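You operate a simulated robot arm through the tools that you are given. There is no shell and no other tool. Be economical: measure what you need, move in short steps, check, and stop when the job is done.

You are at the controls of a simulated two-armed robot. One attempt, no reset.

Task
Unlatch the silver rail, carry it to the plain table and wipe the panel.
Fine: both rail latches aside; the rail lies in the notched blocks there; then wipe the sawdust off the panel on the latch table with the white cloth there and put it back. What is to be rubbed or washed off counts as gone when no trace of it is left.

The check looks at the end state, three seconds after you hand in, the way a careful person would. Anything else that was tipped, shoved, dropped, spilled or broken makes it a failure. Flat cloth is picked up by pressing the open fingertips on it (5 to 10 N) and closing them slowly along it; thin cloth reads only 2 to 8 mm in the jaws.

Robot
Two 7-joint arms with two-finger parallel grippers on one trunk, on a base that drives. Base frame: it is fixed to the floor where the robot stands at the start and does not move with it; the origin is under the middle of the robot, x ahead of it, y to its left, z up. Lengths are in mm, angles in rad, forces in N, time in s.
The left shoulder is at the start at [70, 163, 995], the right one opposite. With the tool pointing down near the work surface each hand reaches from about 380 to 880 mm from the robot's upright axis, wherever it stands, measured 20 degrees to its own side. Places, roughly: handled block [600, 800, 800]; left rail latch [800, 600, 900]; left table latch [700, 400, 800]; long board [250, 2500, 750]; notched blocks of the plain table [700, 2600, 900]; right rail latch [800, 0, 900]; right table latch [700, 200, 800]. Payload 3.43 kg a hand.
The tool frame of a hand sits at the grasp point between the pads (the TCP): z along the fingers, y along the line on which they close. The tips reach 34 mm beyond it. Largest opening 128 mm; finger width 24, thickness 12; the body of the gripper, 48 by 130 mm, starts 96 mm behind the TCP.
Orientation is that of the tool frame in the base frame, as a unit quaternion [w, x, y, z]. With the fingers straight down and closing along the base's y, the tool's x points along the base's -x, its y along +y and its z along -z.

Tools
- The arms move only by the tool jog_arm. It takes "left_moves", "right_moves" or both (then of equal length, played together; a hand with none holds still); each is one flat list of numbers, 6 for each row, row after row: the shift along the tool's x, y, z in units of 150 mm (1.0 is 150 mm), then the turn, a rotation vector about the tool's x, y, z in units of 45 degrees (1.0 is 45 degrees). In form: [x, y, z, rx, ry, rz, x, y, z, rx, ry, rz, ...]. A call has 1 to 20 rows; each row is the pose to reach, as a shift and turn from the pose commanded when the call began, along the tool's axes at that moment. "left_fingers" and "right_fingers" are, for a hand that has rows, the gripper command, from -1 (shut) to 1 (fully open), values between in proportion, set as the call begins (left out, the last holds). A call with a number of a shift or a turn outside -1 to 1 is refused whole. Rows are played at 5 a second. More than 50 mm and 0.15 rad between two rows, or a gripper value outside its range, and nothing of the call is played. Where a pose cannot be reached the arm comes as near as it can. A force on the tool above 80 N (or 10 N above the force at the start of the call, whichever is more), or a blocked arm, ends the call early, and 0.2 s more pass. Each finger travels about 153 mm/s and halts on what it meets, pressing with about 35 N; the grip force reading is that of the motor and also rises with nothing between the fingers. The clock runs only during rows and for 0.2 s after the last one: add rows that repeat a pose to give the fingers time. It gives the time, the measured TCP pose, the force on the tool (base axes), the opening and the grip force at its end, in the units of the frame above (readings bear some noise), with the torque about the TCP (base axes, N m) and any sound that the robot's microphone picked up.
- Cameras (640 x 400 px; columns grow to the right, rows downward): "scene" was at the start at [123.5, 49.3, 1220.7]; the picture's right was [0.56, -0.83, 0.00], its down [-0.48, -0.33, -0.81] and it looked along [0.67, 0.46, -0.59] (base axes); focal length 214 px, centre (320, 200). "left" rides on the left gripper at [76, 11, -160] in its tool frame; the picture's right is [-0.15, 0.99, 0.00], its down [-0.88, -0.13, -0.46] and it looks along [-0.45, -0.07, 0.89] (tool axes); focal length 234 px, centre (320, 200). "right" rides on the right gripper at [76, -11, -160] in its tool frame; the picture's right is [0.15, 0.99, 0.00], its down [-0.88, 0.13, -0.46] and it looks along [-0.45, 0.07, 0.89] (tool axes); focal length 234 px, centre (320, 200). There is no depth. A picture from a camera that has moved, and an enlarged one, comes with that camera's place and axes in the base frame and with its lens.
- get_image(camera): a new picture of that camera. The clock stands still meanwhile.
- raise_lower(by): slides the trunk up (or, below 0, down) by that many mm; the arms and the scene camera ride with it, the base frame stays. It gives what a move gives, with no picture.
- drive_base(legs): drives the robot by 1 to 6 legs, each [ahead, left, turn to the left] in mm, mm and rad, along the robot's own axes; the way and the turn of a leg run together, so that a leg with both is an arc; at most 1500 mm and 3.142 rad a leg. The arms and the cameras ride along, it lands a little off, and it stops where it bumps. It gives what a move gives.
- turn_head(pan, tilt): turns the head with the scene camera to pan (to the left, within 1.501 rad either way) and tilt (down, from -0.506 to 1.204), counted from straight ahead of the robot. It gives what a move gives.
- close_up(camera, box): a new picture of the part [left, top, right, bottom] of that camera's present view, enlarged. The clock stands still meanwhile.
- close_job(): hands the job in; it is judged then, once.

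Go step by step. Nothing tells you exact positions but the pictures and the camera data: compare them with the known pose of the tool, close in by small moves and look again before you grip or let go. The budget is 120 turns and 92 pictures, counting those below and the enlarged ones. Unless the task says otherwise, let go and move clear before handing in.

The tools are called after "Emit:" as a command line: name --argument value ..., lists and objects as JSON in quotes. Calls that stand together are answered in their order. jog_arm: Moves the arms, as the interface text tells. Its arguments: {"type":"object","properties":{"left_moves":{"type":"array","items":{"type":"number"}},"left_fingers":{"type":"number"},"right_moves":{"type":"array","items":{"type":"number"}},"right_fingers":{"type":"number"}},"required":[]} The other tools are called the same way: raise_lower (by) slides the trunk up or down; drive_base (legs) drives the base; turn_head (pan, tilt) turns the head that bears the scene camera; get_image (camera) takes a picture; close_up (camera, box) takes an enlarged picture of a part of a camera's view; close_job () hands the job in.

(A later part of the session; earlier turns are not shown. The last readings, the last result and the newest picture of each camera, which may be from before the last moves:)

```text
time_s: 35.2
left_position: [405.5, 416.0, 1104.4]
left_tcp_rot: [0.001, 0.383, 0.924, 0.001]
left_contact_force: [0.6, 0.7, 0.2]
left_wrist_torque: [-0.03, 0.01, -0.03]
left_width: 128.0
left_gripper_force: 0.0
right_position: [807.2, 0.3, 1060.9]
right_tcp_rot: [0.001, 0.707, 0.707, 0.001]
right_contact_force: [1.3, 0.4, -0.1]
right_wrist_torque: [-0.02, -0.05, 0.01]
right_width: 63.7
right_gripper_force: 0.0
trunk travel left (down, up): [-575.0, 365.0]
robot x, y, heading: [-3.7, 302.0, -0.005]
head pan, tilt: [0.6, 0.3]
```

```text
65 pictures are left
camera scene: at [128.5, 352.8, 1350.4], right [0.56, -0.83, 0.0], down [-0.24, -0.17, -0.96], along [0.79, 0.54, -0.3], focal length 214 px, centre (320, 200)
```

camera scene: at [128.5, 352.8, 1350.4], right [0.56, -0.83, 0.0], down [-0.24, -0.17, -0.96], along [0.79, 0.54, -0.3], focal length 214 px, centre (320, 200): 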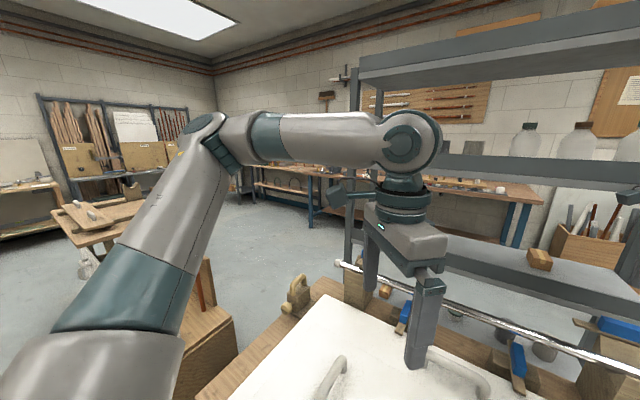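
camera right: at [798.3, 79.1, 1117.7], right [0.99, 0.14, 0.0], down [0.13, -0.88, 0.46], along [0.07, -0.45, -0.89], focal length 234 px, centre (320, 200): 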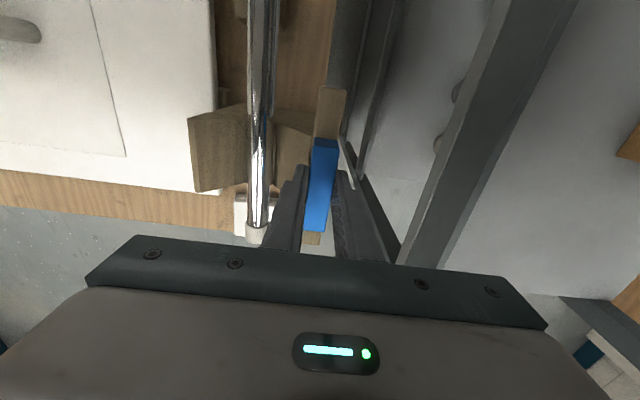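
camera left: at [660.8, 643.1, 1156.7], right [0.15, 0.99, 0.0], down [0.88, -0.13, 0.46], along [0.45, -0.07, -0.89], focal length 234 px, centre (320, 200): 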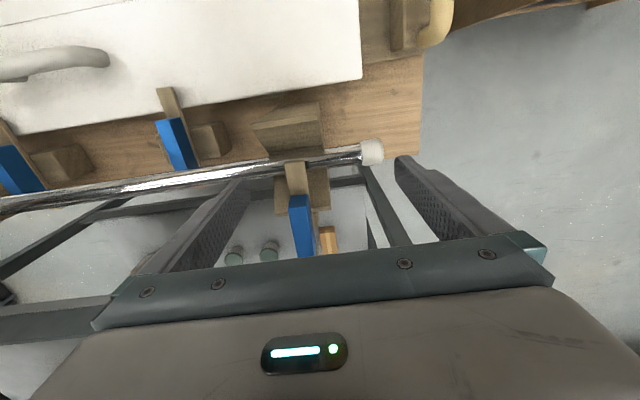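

The left shoulder is limited inward, so I'll use the right hand for the left latch too. I'll pull the right hand back and unyaw it, then drive left.

Emit:
jog_arm --right_moves '[0, -0.12, 0, 0, 0, -0.18, 0, -0.24, 0, 0, 0, -0.36, 0, -0.36, 0, 0, 0, -0.54, 0, -0.48, 0, 0, 0, -0.72, 0, -0.6, 0, 0, 0, -0.9, 0, -0.6, 0, 0, 0, -1]' --right_fingers 0.7

Emit:
jog_arm --right_moves '[0, 0, 0, 0, 0, -0.18, 0, 0, 0, 0, 0, -0.36, 0, 0, 0, 0, 0, -0.54, 0, 0, 0, 0, 0, -0.72, 0, 0, 0, 0, 0, -0.9, 0, 0, 0, 0, 0, -1]'

Emit:
turn_head --pan 1.4 --tilt 0.6

Emit:
get_image --camera "scene"

```text
time_s: 36.6
left_position: [406.7, 416.3, 1103.6]
left_tcp_rot: [0.001, 0.383, 0.924, 0.0]
left_contact_force: [0.7, 0.7, -0.8]
left_wrist_torque: [-0.03, 0.04, 0.04]
left_width: 128.0
left_gripper_force: 0.1
right_position: [717.7, 2.6, 1063.9]
right_tcp_rot: [0.001, 0.382, 0.924, 0.001]
right_contact_force: [0.4, -0.1, 0.3]
right_wrist_torque: [-0.01, 0.01, 0.02]
right_width: 108.8
right_gripper_force: 0.1
trunk travel left (down, up): [-575.0, 365.0]
robot x, y, heading: [3.0, 302.0, -0.002]
head pan, tilt: [0.6, 0.3]
```

```text
time_s: 38.0
left_position: [406.5, 415.6, 1104.0]
left_tcp_rot: [0.001, 0.383, 0.924, 0.0]
left_contact_force: [-0.2, -0.1, 0.4]
left_wrist_torque: [0.01, -0.01, 0.01]
left_width: 127.8
left_gripper_force: 0.1
right_position: [717.7, 1.0, 1063.8]
right_tcp_rot: [0.001, 0.0, 1.0, 0.0]
right_contact_force: [-0.4, 0.7, -0.6]
right_wrist_torque: [0.01, 0.02, -0.01]
right_width: 108.7
right_gripper_force: 0.0
trunk travel left (down, up): [-575.0, 365.0]
robot x, y, heading: [3.2, 301.4, 0.003]
head pan, tilt: [0.6, 0.3]
```

```text
time_s: 39.1
left_position: [406.7, 416.2, 1103.1]
left_tcp_rot: [0.002, 0.382, 0.924, 0.001]
left_contact_force: [0.2, -0.6, -0.1]
left_wrist_torque: [0.0, 0.0, 0.01]
left_width: 128.2
left_gripper_force: 0.0
right_position: [717.8, 1.7, 1062.8]
right_tcp_rot: [0.002, 0.001, 1.0, 0.0]
right_contact_force: [-0.2, 0.5, 0.8]
right_wrist_torque: [-0.02, -0.04, 0.05]
right_width: 109.0
right_gripper_force: 0.1
trunk travel left (down, up): [-575.0, 365.0]
robot x, y, heading: [1.4, 303.4, -0.003]
head pan, tilt: [1.4, 0.6]
```

```text
64 pictures are left
camera scene: at [66.7, 387.3, 1323.0], right [0.98, -0.17, 0.0], down [-0.1, -0.56, -0.83], along [0.14, 0.81, -0.56], focal length 214 px, centre (320, 200)
```

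scene: 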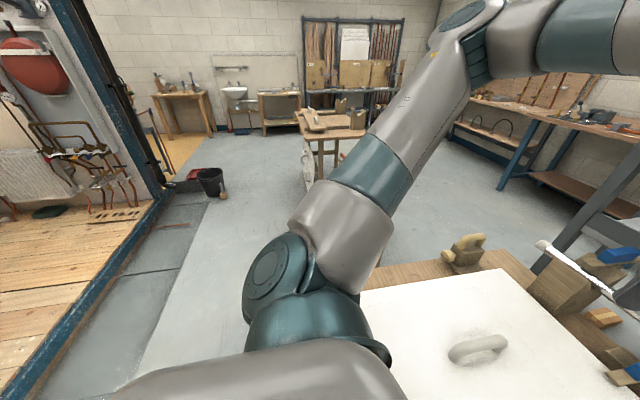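

There is clear floor to the left. I'll drive left 300 mm more so the right hand faces the left latch.

Emit:
drive_base --legs '[[0, 300, 0]]'

Emit:
jog_arm --right_moves '[-0.1, 0.25, 0, 0, 0, 0, -0.2, 0.5, 0, 0, 0, 0, -0.3, 0.75, 0, 0, 0, 0, -0.45, 1, 0.1, 0, 0, 0]'

Emit:
jog_arm --right_moves '[0, 0.25, 0.1, 0, 0, 0, -0.05, 0.5, 0.2, 0, 0, 0, -0.1, 0.75, 0.3, 0, 0, 0, -0.15, 1, 0.35, 0, 0, 0, -0.15, 1, 0.35, 0, 0, 0]'

Emit:
get_image --camera "right"

```text
time_s: 41.2
left_position: [407.4, 715.9, 1103.8]
left_tcp_rot: [0.001, 0.385, 0.923, 0.001]
left_contact_force: [0.4, -0.1, 0.4]
left_wrist_torque: [-0.01, -0.01, 0.0]
left_width: 128.0
left_gripper_force: 0.0
right_position: [717.6, 299.2, 1062.7]
right_tcp_rot: [0.0, 0.004, 1.0, 0.0]
right_contact_force: [0.5, -0.1, -0.3]
right_wrist_torque: [-0.01, -0.01, -0.03]
right_width: 109.0
right_gripper_force: 0.1
trunk travel left (down, up): [-575.0, 365.0]
robot x, y, heading: [4.5, 600.6, -0.006]
head pan, tilt: [1.4, 0.6]
```

```text
time_s: 42.2
left_position: [409.6, 718.2, 1101.2]
left_tcp_rot: [0.001, 0.385, 0.923, -0.001]
left_contact_force: [-0.2, 0.6, -0.8]
left_wrist_torque: [0.0, 0.02, 0.01]
left_width: 127.9
left_gripper_force: 0.1
right_position: [785.0, 454.2, 1048.5]
right_tcp_rot: [0.001, 0.004, 1.0, -0.001]
right_contact_force: [0.0, 0.5, 1.2]
right_wrist_torque: [-0.05, 0.02, 0.03]
right_width: 108.6
right_gripper_force: 0.1
trunk travel left (down, up): [-575.0, 365.0]
robot x, y, heading: [-0.8, 604.7, -0.009]
head pan, tilt: [1.4, 0.6]
```

```text
time_s: 43.4
left_position: [408.3, 717.3, 1102.5]
left_tcp_rot: [0.0, 0.385, 0.923, 0.001]
left_contact_force: [0.8, 0.8, 0.2]
left_wrist_torque: [0.02, -0.03, -0.02]
left_width: 128.0
left_gripper_force: 0.0
right_position: [792.3, 590.6, 991.1]
right_tcp_rot: [0.002, 0.003, 1.0, 0.0]
right_contact_force: [0.2, 0.4, -0.1]
right_wrist_torque: [-0.02, -0.03, -0.01]
right_width: 108.7
right_gripper_force: 0.0
right hand out of reach, approached as far as the arm can: row 3, 4, 5
trunk travel left (down, up): [-575.0, 365.0]
robot x, y, heading: [1.9, 601.6, -0.004]
head pan, tilt: [1.4, 0.6]
```

```text
63 pictures are left
camera right: at [715.3, 578.2, 1150.0], right [-0.14, 0.99, 0.0], down [0.88, 0.12, 0.46], along [0.45, 0.06, -0.89], focal length 234 px, centre (320, 200)
```

right: 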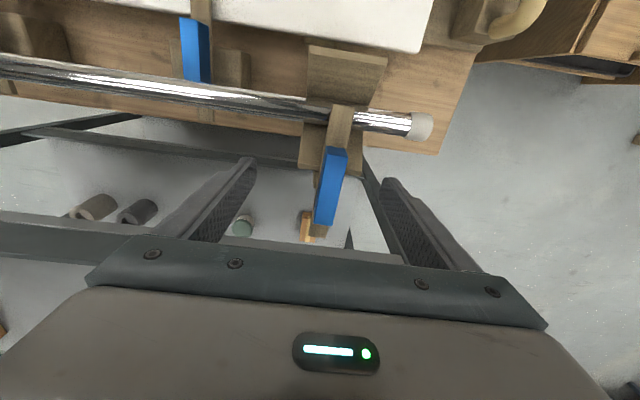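

The left handle is at [808, 602]. Reach is slightly short, so I'll shift the base left 80 mm and line up.

Emit:
drive_base --legs '[[0, 80, 0]]'

Emit:
jog_arm --right_moves '[-0.02, -0.2, 0, 0, 0, 0, -0.06, -0.4, 0, 0, 0, 0, -0.11, -0.45, 0, 0, 0, 0, -0.11, -0.45, 0, 0, 0, 0]'

```text
time_s: 44.4
left_position: [409.5, 797.7, 1102.4]
left_tcp_rot: [0.001, 0.386, 0.923, 0.0]
left_contact_force: [0.2, -0.7, -0.6]
left_wrist_torque: [-0.05, 0.02, -0.01]
left_width: 128.3
left_gripper_force: 0.0
right_position: [793.3, 669.4, 990.8]
right_tcp_rot: [0.002, 0.004, 1.0, 0.0]
right_contact_force: [-0.4, 1.0, 0.3]
right_wrist_torque: [-0.05, 0.02, 0.0]
right_width: 108.9
right_gripper_force: 0.0
trunk travel left (down, up): [-575.0, 365.0]
robot x, y, heading: [1.7, 682.9, -0.009]
head pan, tilt: [1.4, 0.6]
```

```text
time_s: 45.4
left_position: [408.1, 795.9, 1102.8]
left_tcp_rot: [0.001, 0.386, 0.922, 0.002]
left_contact_force: [-0.4, 0.5, -0.3]
left_wrist_torque: [0.02, -0.03, -0.02]
left_width: 128.0
left_gripper_force: 0.2
right_position: [807.9, 600.2, 991.6]
right_tcp_rot: [0.002, 0.005, 1.0, 0.0]
right_contact_force: [0.8, 0.3, 0.4]
right_wrist_torque: [0.06, 0.01, 0.04]
right_width: 108.8
right_gripper_force: 0.2
trunk travel left (down, up): [-575.0, 365.0]
robot x, y, heading: [2.4, 683.0, -0.01]
head pan, tilt: [1.4, 0.6]
```

Emit:
jog_arm --right_moves '[0, 0.01, 0.12, 0, 0, 0, 0, 0.01, 0.23, 0, 0, 0, 0, 0.01, 0.23, 0, 0, 0]'

Emit:
jog_arm --right_moves '[0, 0, 0, 0, 0, 0, 0, 0, 0, 0, 0, 0, 0, 0, 0, 0, 0, 0, 0, 0, 0, 0, 0, 0]' --right_fingers -1

```text
time_s: 46.2
left_position: [407.8, 796.6, 1103.6]
left_tcp_rot: [0.002, 0.386, 0.923, 0.001]
left_contact_force: [0.5, -0.1, -0.5]
left_wrist_torque: [0.03, 0.0, -0.01]
left_width: 128.0
left_gripper_force: 0.1
right_position: [810.3, 603.9, 957.1]
right_tcp_rot: [0.002, 0.004, 1.0, -0.001]
right_contact_force: [-0.4, 0.1, -0.8]
right_wrist_torque: [0.0, -0.03, -0.02]
right_width: 108.8
right_gripper_force: 0.1
trunk travel left (down, up): [-575.0, 365.0]
robot x, y, heading: [1.9, 686.8, -0.007]
head pan, tilt: [1.4, 0.6]
```

```text
time_s: 47.2
left_position: [409.7, 796.3, 1103.4]
left_tcp_rot: [0.001, 0.386, 0.923, 0.001]
left_contact_force: [0.1, 0.0, -0.2]
left_wrist_torque: [-0.01, 0.0, -0.01]
left_width: 127.9
left_gripper_force: 0.0
right_position: [809.9, 602.1, 957.4]
right_tcp_rot: [0.001, 0.004, 1.0, 0.0]
right_contact_force: [1.9, -7.8, 1.1]
right_wrist_torque: [-0.38, 0.05, -0.01]
right_width: 19.9
right_gripper_force: 44.4
trunk travel left (down, up): [-575.0, 365.0]
robot x, y, heading: [-2.6, 682.8, -0.007]
head pan, tilt: [1.4, 0.6]
```

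Emit:
jog_arm --right_moves '[0, 0, 0, 0, 0, 0.15, 0, 0, 0, 0, 0, 0.3, 0, 0, 0, 0, 0, 0.4, 0, 0, 0, 0, 0, 0.4]'

```text
time_s: 48.2
left_position: [408.4, 794.6, 1102.7]
left_tcp_rot: [0.0, 0.386, 0.923, 0.001]
left_contact_force: [0.4, -0.3, -0.1]
left_wrist_torque: [-0.01, -0.01, 0.0]
left_width: 128.1
left_gripper_force: 0.0
right_position: [810.5, 601.4, 956.9]
right_tcp_rot: [0.001, 0.162, 0.987, 0.0]
right_contact_force: [-0.3, -12.3, 3.6]
right_wrist_torque: [-0.73, 0.22, 0.01]
right_width: 19.8
right_gripper_force: 45.2
trunk travel left (down, up): [-575.0, 365.0]
robot x, y, heading: [2.4, 685.2, -0.01]
head pan, tilt: [1.4, 0.6]
```

Emit:
jog_arm --right_moves '[0, 0, 0, 0, 0, 0.17, 0, 0, 0, 0, 0, 0.34, 0, 0, 0, 0, 0, 0.51, 0, 0, 0, 0, 0, 0.68, 0, 0, 0, 0, 0, 0.8, 0, 0, 0, 0, 0, 0.8]'

Emit:
jog_arm --right_moves '[0, 0, 0, 0, 0, 0.17, 0, 0, 0, 0, 0, 0.34, 0, 0, 0, 0, 0, 0.51, 0, 0, 0, 0, 0, 0.68, 0, 0, 0, 0, 0, 0.8, 0, 0, 0, 0, 0, 0.8]'

Emit:
jog_arm --right_moves '[0, 0, 0, 0, 0, 0, 0, 0, 0, 0, 0, 0, 0, 0, -0.2, 0, 0, 0, 0, 0, -0.4, 0, 0, 0, 0, 0, -0.6, 0, 0, 0, 0, 0, -0.7, 0, 0, 0]' --right_fingers 0

Emit:
get_image --camera "right"

```text
time_s: 49.6
left_position: [408.5, 796.1, 1102.7]
left_tcp_rot: [0.0, 0.386, 0.922, 0.001]
left_contact_force: [-0.2, 0.5, 1.0]
left_wrist_torque: [0.02, 0.02, 0.01]
left_width: 128.0
left_gripper_force: 0.1
right_position: [808.6, 600.6, 957.7]
right_tcp_rot: [0.002, 0.459, 0.889, 0.002]
right_contact_force: [8.6, -11.7, 12.1]
right_wrist_torque: [-1.74, 0.03, 0.0]
right_width: 19.9
right_gripper_force: 44.7
trunk travel left (down, up): [-575.0, 365.0]
robot x, y, heading: [2.2, 685.7, -0.014]
head pan, tilt: [1.4, 0.6]
```

```text
time_s: 51.0
left_position: [407.9, 794.7, 1102.6]
left_tcp_rot: [0.001, 0.386, 0.922, 0.002]
left_contact_force: [0.1, -0.2, -0.2]
left_wrist_torque: [0.04, -0.04, 0.01]
left_width: 127.8
left_gripper_force: 0.0
right_position: [807.4, 602.3, 958.1]
right_tcp_rot: [0.002, 0.711, 0.703, 0.003]
right_contact_force: [19.8, -16.5, 27.1]
right_wrist_torque: [-0.61, 0.78, 0.86]
right_width: 19.9
right_gripper_force: 44.9
trunk travel left (down, up): [-575.0, 365.0]
robot x, y, heading: [4.4, 684.3, -0.01]
head pan, tilt: [1.4, 0.6]
```

```text
time_s: 52.4
left_position: [409.5, 798.0, 1103.2]
left_tcp_rot: [0.0, 0.386, 0.922, -0.001]
left_contact_force: [0.0, 0.6, 0.5]
left_wrist_torque: [-0.02, 0.04, -0.03]
left_width: 128.2
left_gripper_force: 0.0
right_position: [797.0, 599.3, 1057.8]
right_tcp_rot: [0.002, 0.71, 0.704, 0.001]
right_contact_force: [0.2, -0.1, 0.2]
right_wrist_torque: [-0.02, 0.0, -0.05]
right_width: 64.0
right_gripper_force: 0.0
right hand out of reach, approached as far as the arm can: row 4, 5, 6
trunk travel left (down, up): [-575.0, 365.0]
robot x, y, heading: [3.6, 683.1, -0.008]
head pan, tilt: [1.4, 0.6]
```

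```text
62 pictures are left
camera right: at [785.0, 673.8, 1216.5], right [0.99, 0.14, 0.0], down [0.12, -0.88, 0.46], along [0.07, -0.45, -0.89], focal length 234 px, centre (320, 200)
```

right: 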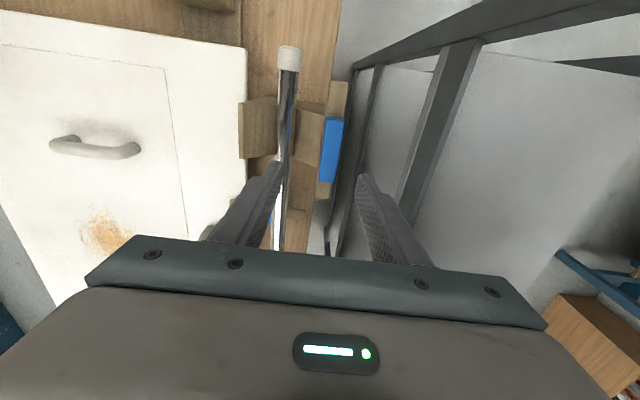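

Both rail latches are aside. I'll drive right to y≈150, where the left hand can grip the rail at about y=510 and the right at about y=84.

Emit:
jog_arm --left_moves '[0, 0, 0, 0, 0, -0.18, 0, 0, 0, 0, 0, -0.36, 0, 0, 0, 0, 0, -0.54, 0, 0, 0, 0, 0, -0.72, 0, 0, 0, 0, 0, -0.9, 0, 0, 0, 0, 0, -1]' --right_moves '[0, -0.1, 0, 0, 0, 0, 0, -0.2, 0, 0, 0, 0, 0, -0.3, 0, 0, 0, 0, 0, -0.34, 0, 0, 0, 0, 0, -0.34, 0, 0, 0, 0, 0, -0.34, 0, 0, 0, 0]'

Emit:
drive_base --legs '[[0, -533, 0]]'

Emit:
jog_arm --left_moves '[-0.1, 0.2, 0, 0, 0, -0.18, -0.2, 0.4, 0, 0, 0, -0.36, -0.3, 0.6, 0, 0, 0, -0.54, -0.4, 0.8, 0, 0, 0, -0.72, -0.5, 1, 0, 0, 0, -0.9, -0.6, 1, 0, 0, 0, -1]'

Emit:
jog_arm --left_moves '[0, 0.05, 0, 0, 0, -0.18, 0, 0.1, 0, 0, 0, -0.36, 0, 0.15, 0, 0, 0, -0.54, 0, 0.2, 0, 0, 0, -0.72, 0, 0.3, 0, 0, 0, -0.9, 0, 0.3, 0, 0, 0, -1]' --left_fingers 0

```text
time_s: 53.8
left_position: [409.8, 796.9, 1103.6]
left_tcp_rot: [0.001, 0.002, 1.0, 0.0]
left_contact_force: [-0.6, 0.8, -0.1]
left_wrist_torque: [0.0, -0.01, 0.02]
left_width: 128.1
left_gripper_force: 0.0
right_position: [745.0, 597.4, 1057.4]
right_tcp_rot: [0.001, 0.71, 0.705, 0.001]
right_contact_force: [-0.2, 0.8, 0.4]
right_wrist_torque: [0.0, 0.03, -0.04]
right_width: 63.9
right_gripper_force: 0.1
trunk travel left (down, up): [-575.0, 365.0]
robot x, y, heading: [2.9, 683.4, -0.011]
head pan, tilt: [1.4, 0.6]
```

```text
time_s: 56.9
left_position: [405.5, 276.9, 1104.0]
left_tcp_rot: [0.0, -0.004, 1.0, 0.0]
left_contact_force: [-0.4, -0.7, -0.3]
left_wrist_torque: [0.04, 0.0, 0.0]
left_width: 128.2
left_gripper_force: 0.1
right_position: [743.7, 82.0, 1056.3]
right_tcp_rot: [0.001, 0.705, 0.709, 0.001]
right_contact_force: [0.4, 0.5, 0.8]
right_wrist_torque: [-0.02, -0.04, 0.04]
right_width: 64.1
right_gripper_force: 0.1
trunk travel left (down, up): [-575.0, 365.0]
robot x, y, heading: [1.0, 158.5, 0.006]
head pan, tilt: [1.4, 0.6]
```

```text
time_s: 58.3
left_position: [496.2, 426.3, 1105.2]
left_tcp_rot: [0.0, -0.387, 0.922, 0.001]
left_contact_force: [0.5, 0.2, 0.0]
left_wrist_torque: [0.03, 0.04, 0.0]
left_width: 128.0
left_gripper_force: 0.0
right_position: [745.4, 81.2, 1056.1]
right_tcp_rot: [0.001, 0.705, 0.709, 0.001]
right_contact_force: [0.4, -0.6, 0.4]
right_wrist_torque: [0.03, -0.01, 0.0]
right_width: 64.1
right_gripper_force: 0.1
trunk travel left (down, up): [-575.0, 365.0]
robot x, y, heading: [0.1, 157.0, 0.006]
head pan, tilt: [1.4, 0.6]
```

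```text
time_s: 59.7
left_position: [461.0, 458.7, 1102.5]
left_tcp_rot: [-0.001, 0.711, -0.703, 0.001]
left_contact_force: [-0.3, 0.6, 0.7]
left_wrist_torque: [0.02, 0.0, -0.01]
left_width: 63.8
left_gripper_force: 0.1
right_position: [746.4, 81.2, 1055.9]
right_tcp_rot: [0.001, 0.705, 0.71, 0.0]
right_contact_force: [-0.1, -0.7, 0.2]
right_wrist_torque: [-0.02, 0.03, 0.05]
right_width: 64.2
right_gripper_force: 0.0
trunk travel left (down, up): [-575.0, 365.0]
robot x, y, heading: [0.0, 159.7, 0.01]
head pan, tilt: [1.4, 0.6]
```

Emit:
jog_arm --left_moves '[-0.1, -0.3, 0.05, 0, 0, 0, -0.2, -0.6, 0.1, 0, 0, 0, -0.3, -0.9, 0.2, 0, 0, 0, -0.37, -1, 0.3, 0, 0, 0]'

Emit:
jog_arm --left_moves '[0, -0.3, 0, 0, 0, 0, 0, -0.6, 0, 0, 0, 0, 0, -0.85, 0, 0, 0, 0, 0, -0.88, 0, 0, 0, 0]'

Emit:
get_image --camera "left"

Emit:
get_image --camera "right"

```text
time_s: 60.7
left_position: [613.3, 517.4, 1056.5]
left_tcp_rot: [-0.001, 0.709, -0.705, 0.001]
left_contact_force: [0.8, 0.4, -0.2]
left_wrist_torque: [-0.01, 0.03, 0.06]
left_width: 64.3
left_gripper_force: 0.1
right_position: [745.7, 81.8, 1056.7]
right_tcp_rot: [0.001, 0.705, 0.709, 0.001]
right_contact_force: [0.4, 1.0, -0.6]
right_wrist_torque: [-0.02, 0.03, -0.03]
right_width: 64.1
right_gripper_force: 0.0
trunk travel left (down, up): [-575.0, 365.0]
robot x, y, heading: [1.6, 155.9, 0.006]
head pan, tilt: [1.4, 0.6]
```

```text
time_s: 61.7
left_position: [735.5, 519.2, 1057.7]
left_tcp_rot: [-0.002, 0.71, -0.704, 0.001]
left_contact_force: [-0.3, 0.6, -0.3]
left_wrist_torque: [0.01, -0.05, 0.01]
left_width: 63.7
left_gripper_force: 0.1
left hand out of reach, approached as far as the arm can: row 3, 4
right_position: [744.1, 81.4, 1058.5]
right_tcp_rot: [0.001, 0.705, 0.709, 0.002]
right_contact_force: [0.4, -0.2, 0.2]
right_wrist_torque: [0.0, -0.02, 0.02]
right_width: 63.8
right_gripper_force: 0.0
trunk travel left (down, up): [-575.0, 365.0]
robot x, y, heading: [1.1, 158.3, 0.004]
head pan, tilt: [1.4, 0.6]
```

```text
61 pictures are left
camera left: at [724.6, 442.9, 1216.4], right [-0.99, 0.14, 0.0], down [0.12, 0.88, 0.46], along [0.07, 0.45, -0.89], focal length 234 px, centre (320, 200)
```

left: 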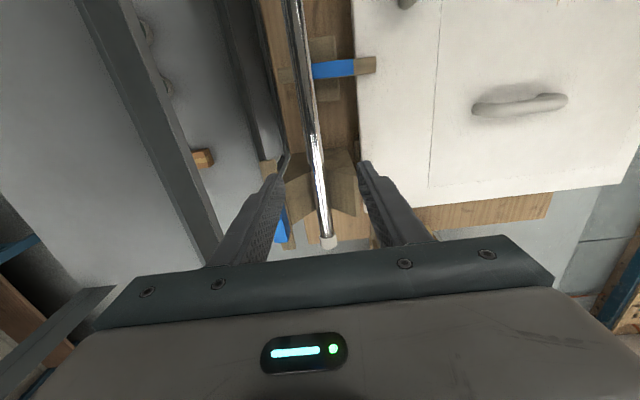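

```text
60 pictures are left
camera right: at [730.5, 156.4, 1217.8], right [0.99, 0.15, 0.0], down [0.13, -0.88, 0.46], along [0.07, -0.45, -0.89], focal length 234 px, centre (320, 200)
```

right: 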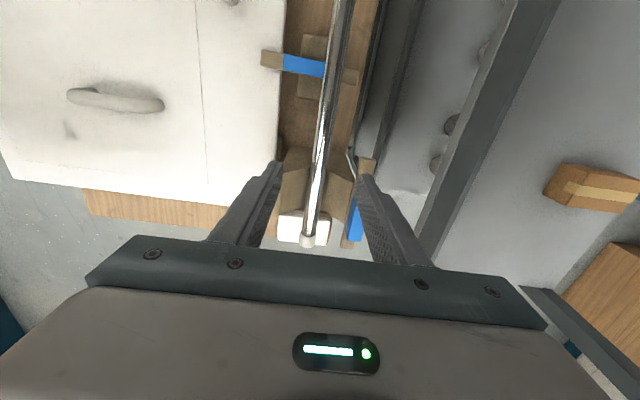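

Both hands are over the rail at x≈744–745. I'll descend partway, nudging the left forward.

Emit:
jog_arm --left_moves '[0, 0, 0.2, 0, 0, 0, 0, -0.03, 0.4, 0, 0, 0, 0, -0.06, 0.6, 0, 0, 0, 0, -0.06, 0.78, 0, 0, 0, 0, -0.06, 0.78, 0, 0, 0]' --right_moves '[0, 0, 0.2, 0, 0, 0, 0, 0, 0.4, 0, 0, 0, 0, 0, 0.6, 0, 0, 0, 0, 0, 0.78, 0, 0, 0, 0, 0, 0.78, 0, 0, 0]'

Emit:
get_image --camera "left"

Emit:
get_image --camera "right"

```text
time_s: 62.9
left_position: [739.9, 519.2, 942.6]
left_tcp_rot: [-0.001, 0.71, -0.704, 0.001]
left_contact_force: [-0.5, 0.2, -0.6]
left_wrist_torque: [-0.02, 0.0, -0.02]
left_width: 63.8
left_gripper_force: 0.0
left hand out of reach, approached as far as the arm can: row 3, 4, 5
right_position: [747.0, 82.5, 939.7]
right_tcp_rot: [0.002, 0.706, 0.708, 0.001]
right_contact_force: [-0.1, 0.4, 0.3]
right_wrist_torque: [0.02, -0.01, 0.0]
right_width: 64.0
right_gripper_force: 0.1
trunk travel left (down, up): [-575.0, 365.0]
robot x, y, heading: [1.4, 157.0, 0.005]
head pan, tilt: [1.4, 0.6]
```

```text
59 pictures are left
camera left: at [728.1, 444.6, 1101.2], right [-0.99, 0.14, 0.0], down [0.12, 0.88, 0.46], along [0.07, 0.45, -0.89], focal length 234 px, centre (320, 200)
```

left: 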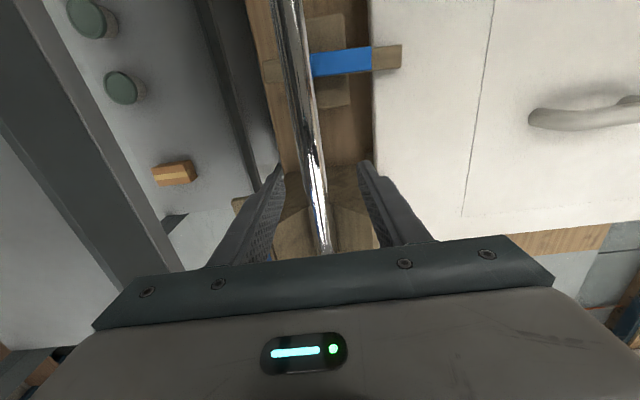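

```text
58 pictures are left
camera right: at [734.4, 156.8, 1099.6], right [0.99, 0.15, 0.0], down [0.13, -0.88, 0.46], along [0.07, -0.45, -0.89], focal length 234 px, centre (320, 200)
```

right: 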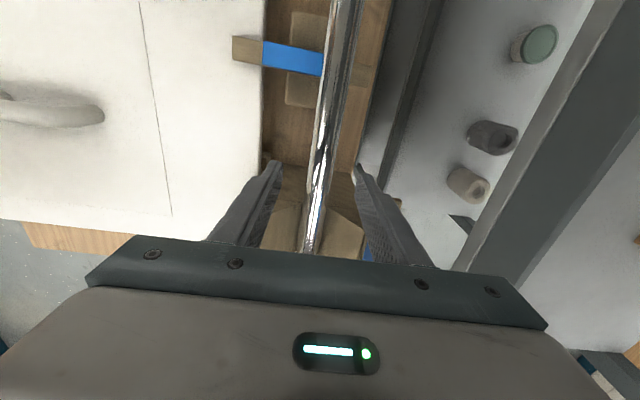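

Emit:
jog_arm --left_moves '[0, -0.02, 0.12, 0, 0, 0, 0, -0.04, 0.24, 0, 0, 0, 0, -0.04, 0.34, 0, 0, 0, 0, -0.04, 0.34, 0, 0, 0]' --right_moves '[0, 0, 0.12, 0, 0, 0, 0, 0, 0.24, 0, 0, 0, 0, 0, 0.32, 0, 0, 0, 0, 0, 0.32, 0, 0, 0]'

Emit:
get_image --camera "left"

Emit:
get_image --camera "right"

```text
time_s: 63.9
left_position: [731.8, 523.1, 896.7]
left_tcp_rot: [-0.001, 0.71, -0.705, 0.002]
left_contact_force: [-0.2, 0.1, -0.2]
left_wrist_torque: [0.0, 0.0, 0.04]
left_width: 63.8
left_gripper_force: 0.0
left hand out of reach, approached as far as the arm can: row 1, 2, 3, 4
right_position: [745.0, 81.1, 892.5]
right_tcp_rot: [0.002, 0.705, 0.709, 0.001]
right_contact_force: [-0.1, -0.6, 0.0]
right_wrist_torque: [-0.03, -0.02, -0.04]
right_width: 64.0
right_gripper_force: 0.1
trunk travel left (down, up): [-575.0, 365.0]
robot x, y, heading: [3.0, 157.1, 0.01]
head pan, tilt: [1.4, 0.6]
```

```text
57 pictures are left
camera left: at [719.6, 447.7, 1055.3], right [-0.99, 0.14, 0.0], down [0.12, 0.88, 0.46], along [0.07, 0.45, -0.89], focal length 234 px, centre (320, 200)
```

left: 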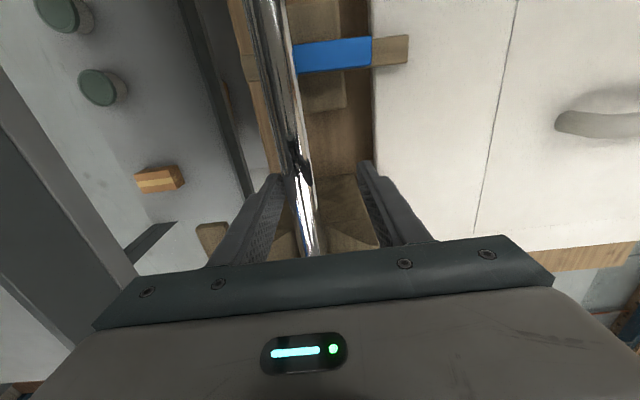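

```text
56 pictures are left
camera right: at [732.7, 156.8, 1050.9], right [0.99, 0.15, 0.0], down [0.13, -0.88, 0.46], along [0.07, -0.45, -0.89], focal length 234 px, centre (320, 200)
```

right: 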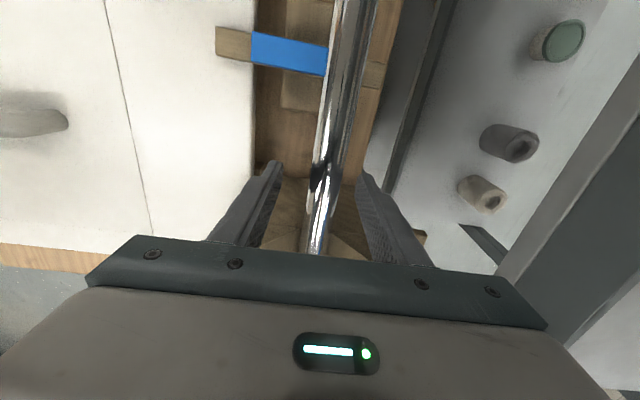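

The left hand falls short at this height relative to the shoulder. I'll raise the hands 50 mm and lower the trunk 50 mm to restore its reach.

Emit:
jog_arm --left_moves '[0, -0.03, -0.17, 0, 0, 0, 0, -0.06, -0.34, 0, 0, 0, 0, -0.08, -0.34, 0, 0, 0, 0, -0.08, -0.34, 0, 0, 0]' --right_moves '[0, 0, -0.17, 0, 0, 0, 0, 0, -0.34, 0, 0, 0, 0, 0, -0.34, 0, 0, 0, 0, 0, -0.34, 0, 0, 0]'

Emit:
jog_arm --left_moves '[0.07, -0.06, 0, 0, 0, 0, 0.07, -0.06, 0, 0, 0, 0]'

```text
time_s: 64.9
left_position: [741.4, 523.0, 948.4]
left_tcp_rot: [-0.001, 0.709, -0.705, 0.001]
left_contact_force: [0.4, -0.8, 0.2]
left_wrist_torque: [0.0, 0.01, 0.0]
left_width: 63.9
left_gripper_force: 0.1
right_position: [747.0, 83.2, 943.9]
right_tcp_rot: [0.002, 0.705, 0.709, 0.001]
right_contact_force: [-0.4, -0.2, 1.7]
right_wrist_torque: [0.0, 0.01, -0.02]
right_width: 64.1
right_gripper_force: 0.0
trunk travel left (down, up): [-575.0, 365.0]
robot x, y, heading: [-0.2, 158.1, 0.001]
head pan, tilt: [1.4, 0.6]
```

```text
time_s: 65.5
left_position: [740.7, 516.9, 949.1]
left_tcp_rot: [-0.001, 0.71, -0.704, 0.001]
left_contact_force: [0.2, -0.6, 0.1]
left_wrist_torque: [-0.02, 0.01, -0.02]
left_width: 64.1
left_gripper_force: 0.1
left hand out of reach, approached as far as the arm can: row 1, 2
right_position: [745.9, 81.8, 941.5]
right_tcp_rot: [0.001, 0.705, 0.709, 0.002]
right_contact_force: [0.2, 0.1, 0.0]
right_wrist_torque: [0.01, 0.06, -0.01]
right_width: 63.9
right_gripper_force: 0.0
trunk travel left (down, up): [-575.0, 365.0]
robot x, y, heading: [0.5, 160.8, 0.01]
head pan, tilt: [1.4, 0.6]
```

Emit:
raise_lower --by -55

Emit:
close_up --camera "left" --box '[220, 100, 420, 260]'

```text
time_s: 66.5
left_position: [740.7, 516.5, 892.8]
left_tcp_rot: [-0.002, 0.709, -0.705, 0.002]
left_contact_force: [-0.5, 0.5, 0.9]
left_wrist_torque: [0.0, -0.01, 0.01]
left_width: 63.8
left_gripper_force: 0.0
right_position: [747.2, 82.2, 887.8]
right_tcp_rot: [0.001, 0.705, 0.709, 0.002]
right_contact_force: [0.4, -1.1, 0.1]
right_wrist_torque: [0.01, 0.0, 0.0]
right_width: 64.4
right_gripper_force: 0.0
trunk travel left (down, up): [-520.0, 420.0]
robot x, y, heading: [2.4, 154.5, 0.009]
head pan, tilt: [1.4, 0.6]
```

```text
2.50 times, centred on (320, 180) of left
camera zoom: at [728.0, 440.5, 1052.0], right [-0.99, 0.14, 0.0], down [0.12, 0.88, 0.46], along [0.07, 0.45, -0.89], focal length 585 px, centre (320, 250)
```

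zoom: 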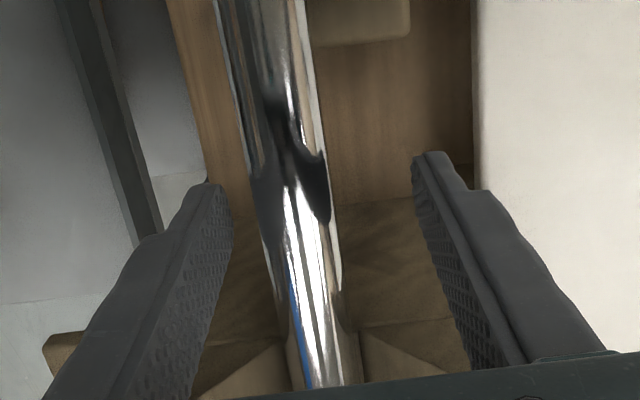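

The rail is between the fingers of both hands. I'll close both.

Emit:
jog_arm --left_moves '[0, 0, 0, 0, 0, 0, 0, 0, 0, 0, 0, 0, 0, 0, 0, 0, 0, 0]' --right_moves '[0, 0, 0, 0, 0, 0, 0, 0, 0, 0, 0, 0, 0, 0, 0, 0, 0, 0]' --left_fingers -1 --right_fingers -1

```text
time_s: 67.3
left_position: [740.4, 516.7, 893.6]
left_tcp_rot: [-0.001, 0.711, -0.703, 0.003]
left_contact_force: [5.2, 0.6, 2.9]
left_wrist_torque: [-0.03, -0.05, 0.29]
left_width: 24.4
left_gripper_force: 34.8
right_position: [746.6, 82.9, 888.0]
right_tcp_rot: [0.001, 0.706, 0.708, 0.001]
right_contact_force: [-3.5, -0.3, 1.3]
right_wrist_torque: [0.0, -0.01, 0.42]
right_width: 24.4
right_gripper_force: 35.0
trunk travel left (down, up): [-520.0, 420.0]
robot x, y, heading: [-0.4, 164.1, 0.005]
head pan, tilt: [1.4, 0.6]
```

Emit:
raise_lower --by 40

Emit:
get_image --camera "left"

```text
time_s: 68.1
left_position: [740.9, 516.8, 931.5]
left_tcp_rot: [-0.001, 0.709, -0.705, 0.002]
left_contact_force: [1.5, -0.7, -1.2]
left_wrist_torque: [-0.24, -0.01, 0.32]
left_width: 24.3
left_gripper_force: 35.3
right_position: [748.2, 82.2, 927.3]
right_tcp_rot: [0.001, 0.705, 0.709, 0.0]
right_contact_force: [-1.9, 0.6, -4.4]
right_wrist_torque: [-0.27, 0.06, 0.42]
right_width: 24.6
right_gripper_force: 35.1
trunk travel left (down, up): [-560.0, 380.0]
robot x, y, heading: [3.4, 152.8, 0.003]
head pan, tilt: [1.4, 0.6]
```

```text
54 pictures are left
camera left: at [729.5, 440.8, 1090.5], right [-0.99, 0.14, 0.0], down [0.12, 0.88, 0.46], along [0.07, 0.45, -0.89], focal length 234 px, centre (320, 200)
```

left: 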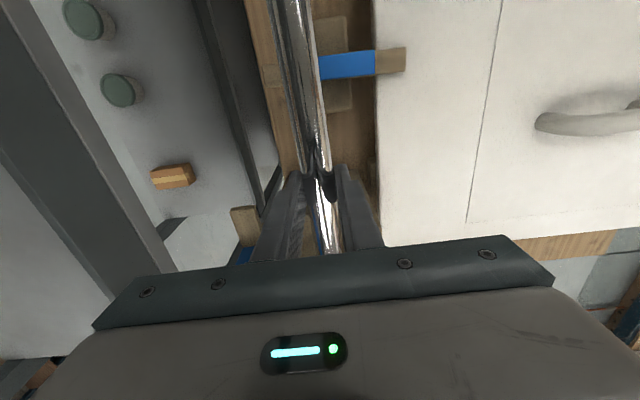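

The rail is lifted and light, about 6 N in all. I'll raise it for clearance, back away and head left toward the plain table.

Emit:
raise_lower --by 150

Emit:
drive_base --legs '[[-400, 0, 0], [0, 1300, 0]]'

Emit:
turn_head --pan 0.8 --tilt 0.6

Emit:
get_image --camera "scene"

```text
time_s: 69.8
left_position: [741.5, 515.5, 1082.9]
left_tcp_rot: [-0.001, 0.71, -0.705, 0.003]
left_contact_force: [2.2, -0.1, -2.8]
left_wrist_torque: [-0.14, -0.02, 0.33]
left_width: 24.3
left_gripper_force: 35.0
right_position: [748.5, 82.6, 1077.1]
right_tcp_rot: [0.001, 0.705, 0.709, 0.001]
right_contact_force: [-1.8, 0.2, -2.5]
right_wrist_torque: [-0.08, 0.01, 0.41]
right_width: 24.7
right_gripper_force: 34.9
trunk travel left (down, up): [-710.0, 230.0]
robot x, y, heading: [0.8, 158.8, 0.01]
head pan, tilt: [1.4, 0.6]
```

```text
time_s: 78.2
left_position: [306.5, 1756.0, 1081.3]
left_tcp_rot: [0.0, 0.716, -0.698, 0.002]
left_contact_force: [1.5, -0.1, -2.4]
left_wrist_torque: [-0.02, -0.03, 0.32]
left_width: 24.5
left_gripper_force: 34.5
right_position: [319.6, 1322.6, 1076.9]
right_tcp_rot: [0.0, 0.699, 0.715, 0.001]
right_contact_force: [-2.4, -0.5, -2.7]
right_wrist_torque: [0.04, 0.01, 0.43]
right_width: 24.4
right_gripper_force: 35.0
trunk travel left (down, up): [-710.0, 230.0]
robot x, y, heading: [-427.1, 1383.2, 0.025]
head pan, tilt: [1.4, 0.6]
```

```text
time_s: 79.2
left_position: [306.6, 1756.3, 1082.2]
left_tcp_rot: [-0.001, 0.716, -0.698, 0.002]
left_contact_force: [2.7, -0.6, -3.6]
left_wrist_torque: [0.04, 0.01, 0.35]
left_width: 24.7
left_gripper_force: 35.0
right_position: [320.6, 1322.7, 1076.5]
right_tcp_rot: [0.0, 0.699, 0.715, 0.001]
right_contact_force: [-1.7, 1.0, -2.4]
right_wrist_torque: [0.1, 0.01, 0.47]
right_width: 24.9
right_gripper_force: 34.6
trunk travel left (down, up): [-710.0, 230.0]
robot x, y, heading: [-432.3, 1386.9, 0.024]
head pan, tilt: [0.799, 0.6]
```

```text
53 pictures are left
camera scene: at [-315.4, 1451.1, 1457.8], right [0.73, -0.68, 0.0], down [-0.38, -0.41, -0.82], along [0.56, 0.6, -0.57], focal length 214 px, centre (320, 200)
```

scene: 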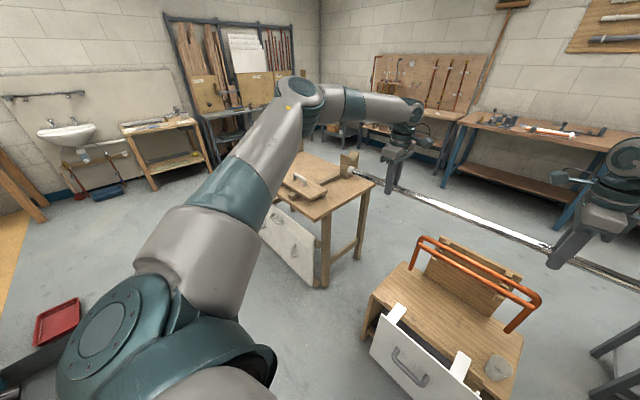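

Next I'll correct the heading and continue left until I'm in front of the plain table, then look.

Emit:
drive_base --legs '[[0, 0, -0.025], [30, 1000, 0]]'

Emit:
turn_head --pan 0.15 --tilt 0.75

Emit:
get_image --camera "scene"

```text
time_s: 84.1
left_position: [342.9, 2681.9, 1082.7]
left_tcp_rot: [0.0, 0.726, -0.688, 0.001]
left_contact_force: [0.6, -0.6, -2.8]
left_wrist_torque: [-0.18, -0.03, 0.07]
left_width: 24.7
left_gripper_force: 35.2
right_position: [369.6, 2248.2, 1075.5]
right_tcp_rot: [0.0, 0.689, 0.725, 0.001]
right_contact_force: [-0.7, 1.8, -3.3]
right_wrist_torque: [0.18, 0.07, 0.22]
right_width: 24.6
right_gripper_force: 35.3
trunk travel left (down, up): [-710.0, 230.0]
robot x, y, heading: [-381.8, 2289.9, 0.047]
head pan, tilt: [0.799, 0.6]
stopped in leg 2: the robot was blocked; the commanded pose is now the measured one
```

```text
time_s: 85.1
left_position: [342.0, 2681.4, 1083.1]
left_tcp_rot: [-0.002, 0.726, -0.687, 0.002]
left_contact_force: [1.7, -0.2, -3.1]
left_wrist_torque: [0.03, -0.03, 0.27]
left_width: 24.4
left_gripper_force: 34.7
right_position: [367.7, 2247.8, 1077.0]
right_tcp_rot: [0.001, 0.689, 0.725, 0.001]
right_contact_force: [-1.4, -0.1, -2.0]
right_wrist_torque: [0.05, 0.03, 0.38]
right_width: 24.5
right_gripper_force: 35.2
trunk travel left (down, up): [-710.0, 230.0]
robot x, y, heading: [-384.6, 2289.1, 0.046]
head pan, tilt: [0.15, 0.75]
```

```text
52 pictures are left
camera scene: at [-247.8, 2307.6, 1445.0], right [0.2, -0.98, 0.0], down [-0.67, -0.14, -0.73], along [0.72, 0.15, -0.68], focal length 214 px, centre (320, 200)
```

scene: 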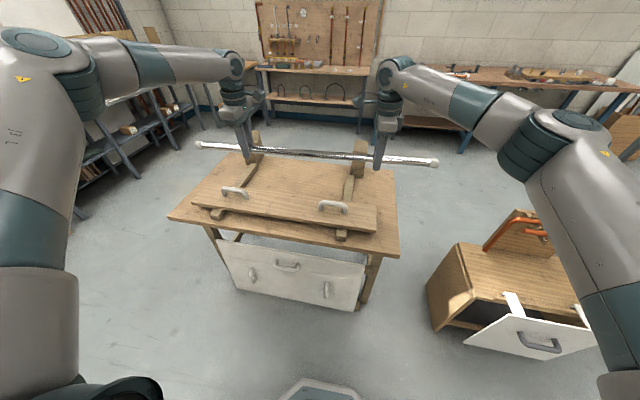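

Something blocked the base. I'll look left and down before moving on.

Emit:
turn_head --pan 1.5 --tilt 0.9

Emit:
get_image --camera "scene"

Emit:
turn_head --pan 0.0 --tilt 1.2

Emit:
get_image --camera "scene"

```text
time_s: 86.6
left_position: [341.8, 2679.7, 1082.2]
left_tcp_rot: [-0.001, 0.726, -0.688, 0.002]
left_contact_force: [1.4, -1.6, -2.6]
left_wrist_torque: [-0.06, -0.04, 0.24]
left_width: 24.5
left_gripper_force: 35.7
right_position: [366.8, 2247.7, 1076.3]
right_tcp_rot: [0.001, 0.689, 0.725, 0.0]
right_contact_force: [-1.7, 1.5, -3.0]
right_wrist_torque: [-0.05, 0.02, 0.34]
right_width: 24.5
right_gripper_force: 35.3
trunk travel left (down, up): [-710.0, 230.0]
robot x, y, heading: [-379.4, 2287.4, 0.049]
head pan, tilt: [1.499, 0.901]
```

```text
51 pictures are left
camera scene: at [-327.1, 2366.6, 1433.1], right [1.0, -0.02, 0.0], down [-0.02, -0.78, -0.62], along [0.01, 0.62, -0.78], focal length 214 px, centre (320, 200)
```

scene: 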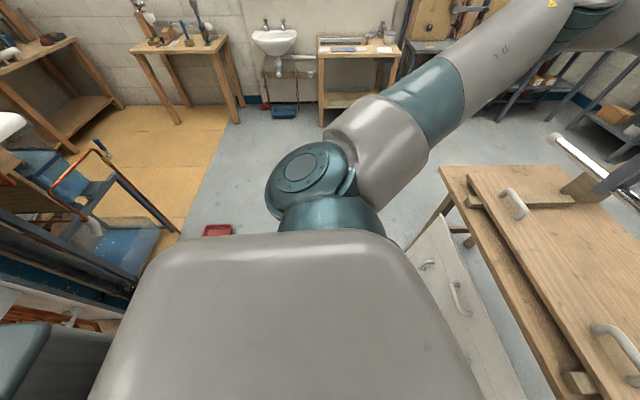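

```text
time_s: 88.2
left_position: [343.1, 2680.1, 1084.2]
left_tcp_rot: [-0.002, 0.726, -0.688, 0.001]
left_contact_force: [1.0, -0.4, -2.9]
left_wrist_torque: [-0.03, -0.05, 0.21]
left_width: 24.5
left_gripper_force: 34.9
right_position: [368.7, 2247.5, 1076.6]
right_tcp_rot: [0.001, 0.69, 0.724, 0.001]
right_contact_force: [-1.7, 0.1, -2.7]
right_wrist_torque: [-0.07, -0.01, 0.34]
right_width: 24.5
right_gripper_force: 34.8
trunk travel left (down, up): [-710.0, 230.0]
robot x, y, heading: [-382.7, 2291.3, 0.051]
head pan, tilt: [0.0, 1.201]
```

```text
50 pictures are left
camera scene: at [-272.9, 2294.0, 1413.2], right [0.05, -1.0, 0.0], down [-0.93, -0.05, -0.36], along [0.36, 0.02, -0.93], focal length 214 px, centre (320, 200)
```

scene: 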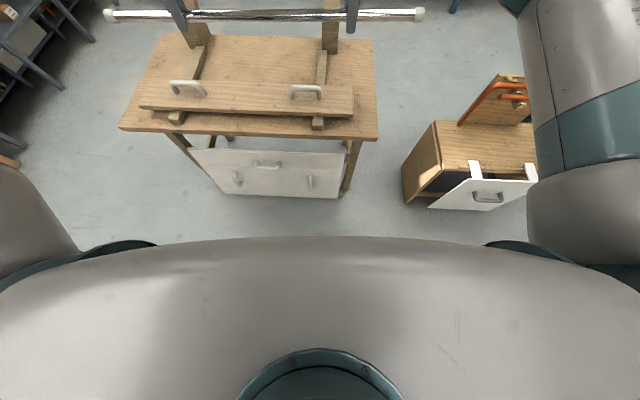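

The blockage seems to be at the rear left. I'll move ahead 150 mm, fix the heading, then look again.

Emit:
drive_base --legs '[[150, 0, 0], [0, 0, -0.05]]'

Emit:
drive_base --legs '[[0, 130, 0]]'

Emit:
turn_head --pan 0.2 --tilt 0.65

Emit:
get_image --camera "scene"

```text
time_s: 90.0
left_position: [512.6, 2658.8, 1083.5]
left_tcp_rot: [-0.001, 0.71, -0.704, 0.003]
left_contact_force: [0.7, -0.2, -2.6]
left_wrist_torque: [-0.02, -0.03, 0.15]
left_width: 24.6
left_gripper_force: 34.5
right_position: [518.2, 2224.0, 1077.9]
right_tcp_rot: [0.002, 0.704, 0.71, 0.001]
right_contact_force: [-0.8, 1.0, -3.4]
right_wrist_torque: [-0.11, -0.02, 0.28]
right_width: 24.6
right_gripper_force: 35.0
trunk travel left (down, up): [-710.0, 230.0]
robot x, y, heading: [-225.8, 2292.4, 0.005]
head pan, tilt: [0.0, 1.201]
```

```text
time_s: 91.3
left_position: [512.9, 2794.3, 1083.8]
left_tcp_rot: [-0.002, 0.711, -0.703, 0.002]
left_contact_force: [1.4, -1.1, -3.0]
left_wrist_torque: [0.16, -0.08, 0.33]
left_width: 24.4
left_gripper_force: 35.1
right_position: [519.2, 2358.7, 1077.6]
right_tcp_rot: [-0.001, 0.704, 0.71, 0.001]
right_contact_force: [-0.8, 0.3, -2.3]
right_wrist_torque: [0.1, 0.07, 0.43]
right_width: 24.2
right_gripper_force: 35.0
trunk travel left (down, up): [-710.0, 230.0]
robot x, y, heading: [-230.5, 2434.5, 0.006]
head pan, tilt: [0.0, 1.201]
```

```text
time_s: 92.3
left_position: [513.2, 2793.1, 1081.3]
left_tcp_rot: [-0.001, 0.711, -0.703, 0.002]
left_contact_force: [1.7, -0.8, -2.5]
left_wrist_torque: [0.07, -0.05, 0.26]
left_width: 24.6
left_gripper_force: 35.2
right_position: [517.4, 2359.8, 1076.6]
right_tcp_rot: [0.001, 0.704, 0.71, 0.001]
right_contact_force: [-0.8, 0.6, -2.7]
right_wrist_torque: [0.08, 0.04, 0.37]
right_width: 24.6
right_gripper_force: 35.0
trunk travel left (down, up): [-710.0, 230.0]
robot x, y, heading: [-227.8, 2433.9, 0.008]
head pan, tilt: [0.201, 0.649]
```

```text
49 pictures are left
camera scene: at [-90.3, 2452.2, 1453.5], right [0.21, -0.98, 0.0], down [-0.59, -0.13, -0.8], along [0.78, 0.16, -0.61], focal length 214 px, centre (320, 200)
```

scene: 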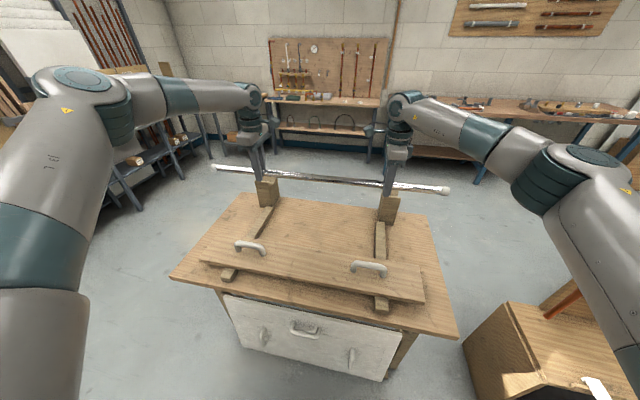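

Emit:
close_up --camera "scene" --box '[230, 130, 430, 255]'

Emit:
close_up --camera "right" --box '[160, 0, 480, 200]'

Emit:
close_up --camera "left" --box '[160, 0, 480, 200]'

```text
3.20 times, centred on (330, 192) of scene
camera zoom: at [-90.3, 2452.2, 1453.5], right [0.21, -0.98, 0.0], down [-0.59, -0.13, -0.8], along [0.78, 0.16, -0.61], focal length 686 px, centre (288, 224)
```

zoom: 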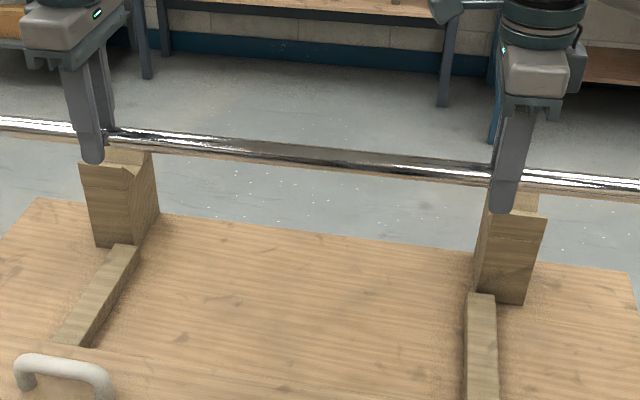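

```text
2.00 times, centred on (320, 100) of right
camera zoom: at [506.0, 2434.7, 1236.7], right [0.99, 0.15, 0.0], down [0.14, -0.88, 0.46], along [0.07, -0.45, -0.89], focal length 468 px, centre (320, 400)
```

zoom: 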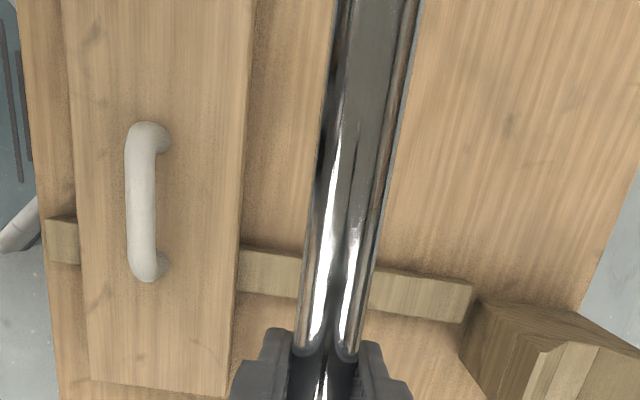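

```text
2.00 times, centred on (320, 100) of left
camera zoom: at [500.0, 2718.4, 1241.7], right [-0.99, 0.14, -0.01], down [0.12, 0.88, 0.46], along [0.07, 0.45, -0.89], focal length 468 px, centre (320, 400)
```

zoom: 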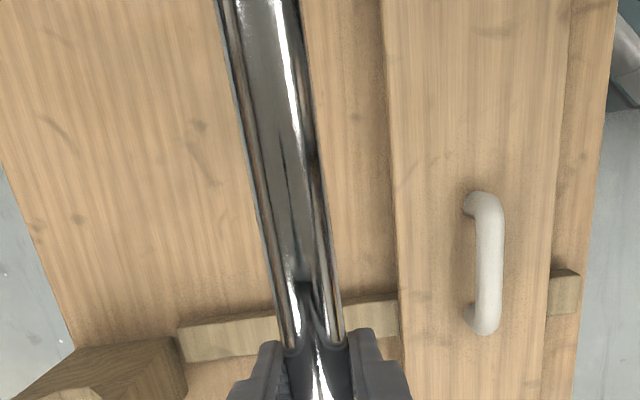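

The blocks sit at about x≈700–750, y≈2290 and 2900. I'll drive ahead 185 mm with the rail high and look down with the hand cameras.

Emit:
drive_base --legs '[[185, 0, 0]]'

Emit:
get_image --camera "right"

Emit:
get_image --camera "left"

```text
time_s: 93.9
left_position: [695.8, 2794.2, 1080.8]
left_tcp_rot: [-0.002, 0.71, -0.704, 0.002]
left_contact_force: [1.3, -1.4, -3.2]
left_wrist_torque: [-0.01, 0.06, 0.12]
left_width: 24.8
left_gripper_force: 35.4
right_position: [701.3, 2360.2, 1074.0]
right_tcp_rot: [0.001, 0.705, 0.71, -0.001]
right_contact_force: [-0.9, 2.1, -3.1]
right_wrist_torque: [0.15, 0.04, 0.27]
right_width: 24.5
right_gripper_force: 34.7
trunk travel left (down, up): [-710.0, 230.0]
robot x, y, heading: [-49.9, 2432.5, 0.01]
head pan, tilt: [0.201, 0.649]
stopped in leg 1: the robot was blocked; the commanded pose is now the measured one
```

```text
45 pictures are left
camera right: at [689.2, 2434.9, 1234.3], right [0.99, 0.15, 0.0], down [0.14, -0.88, 0.46], along [0.07, -0.45, -0.89], focal length 234 px, centre (320, 200)
```

right: 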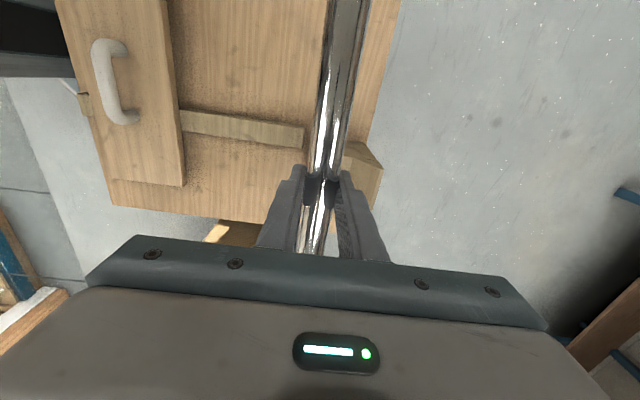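

```text
44 pictures are left
camera left: at [683.8, 2718.7, 1239.4], right [-0.99, 0.14, 0.0], down [0.12, 0.88, 0.46], along [0.07, 0.45, -0.89], focal length 234 px, centre (320, 200)
```

left: 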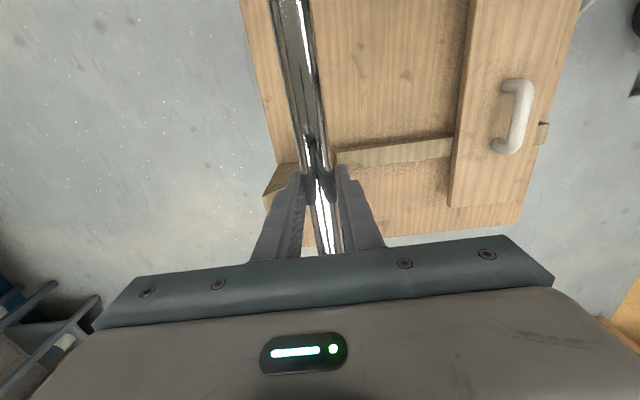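

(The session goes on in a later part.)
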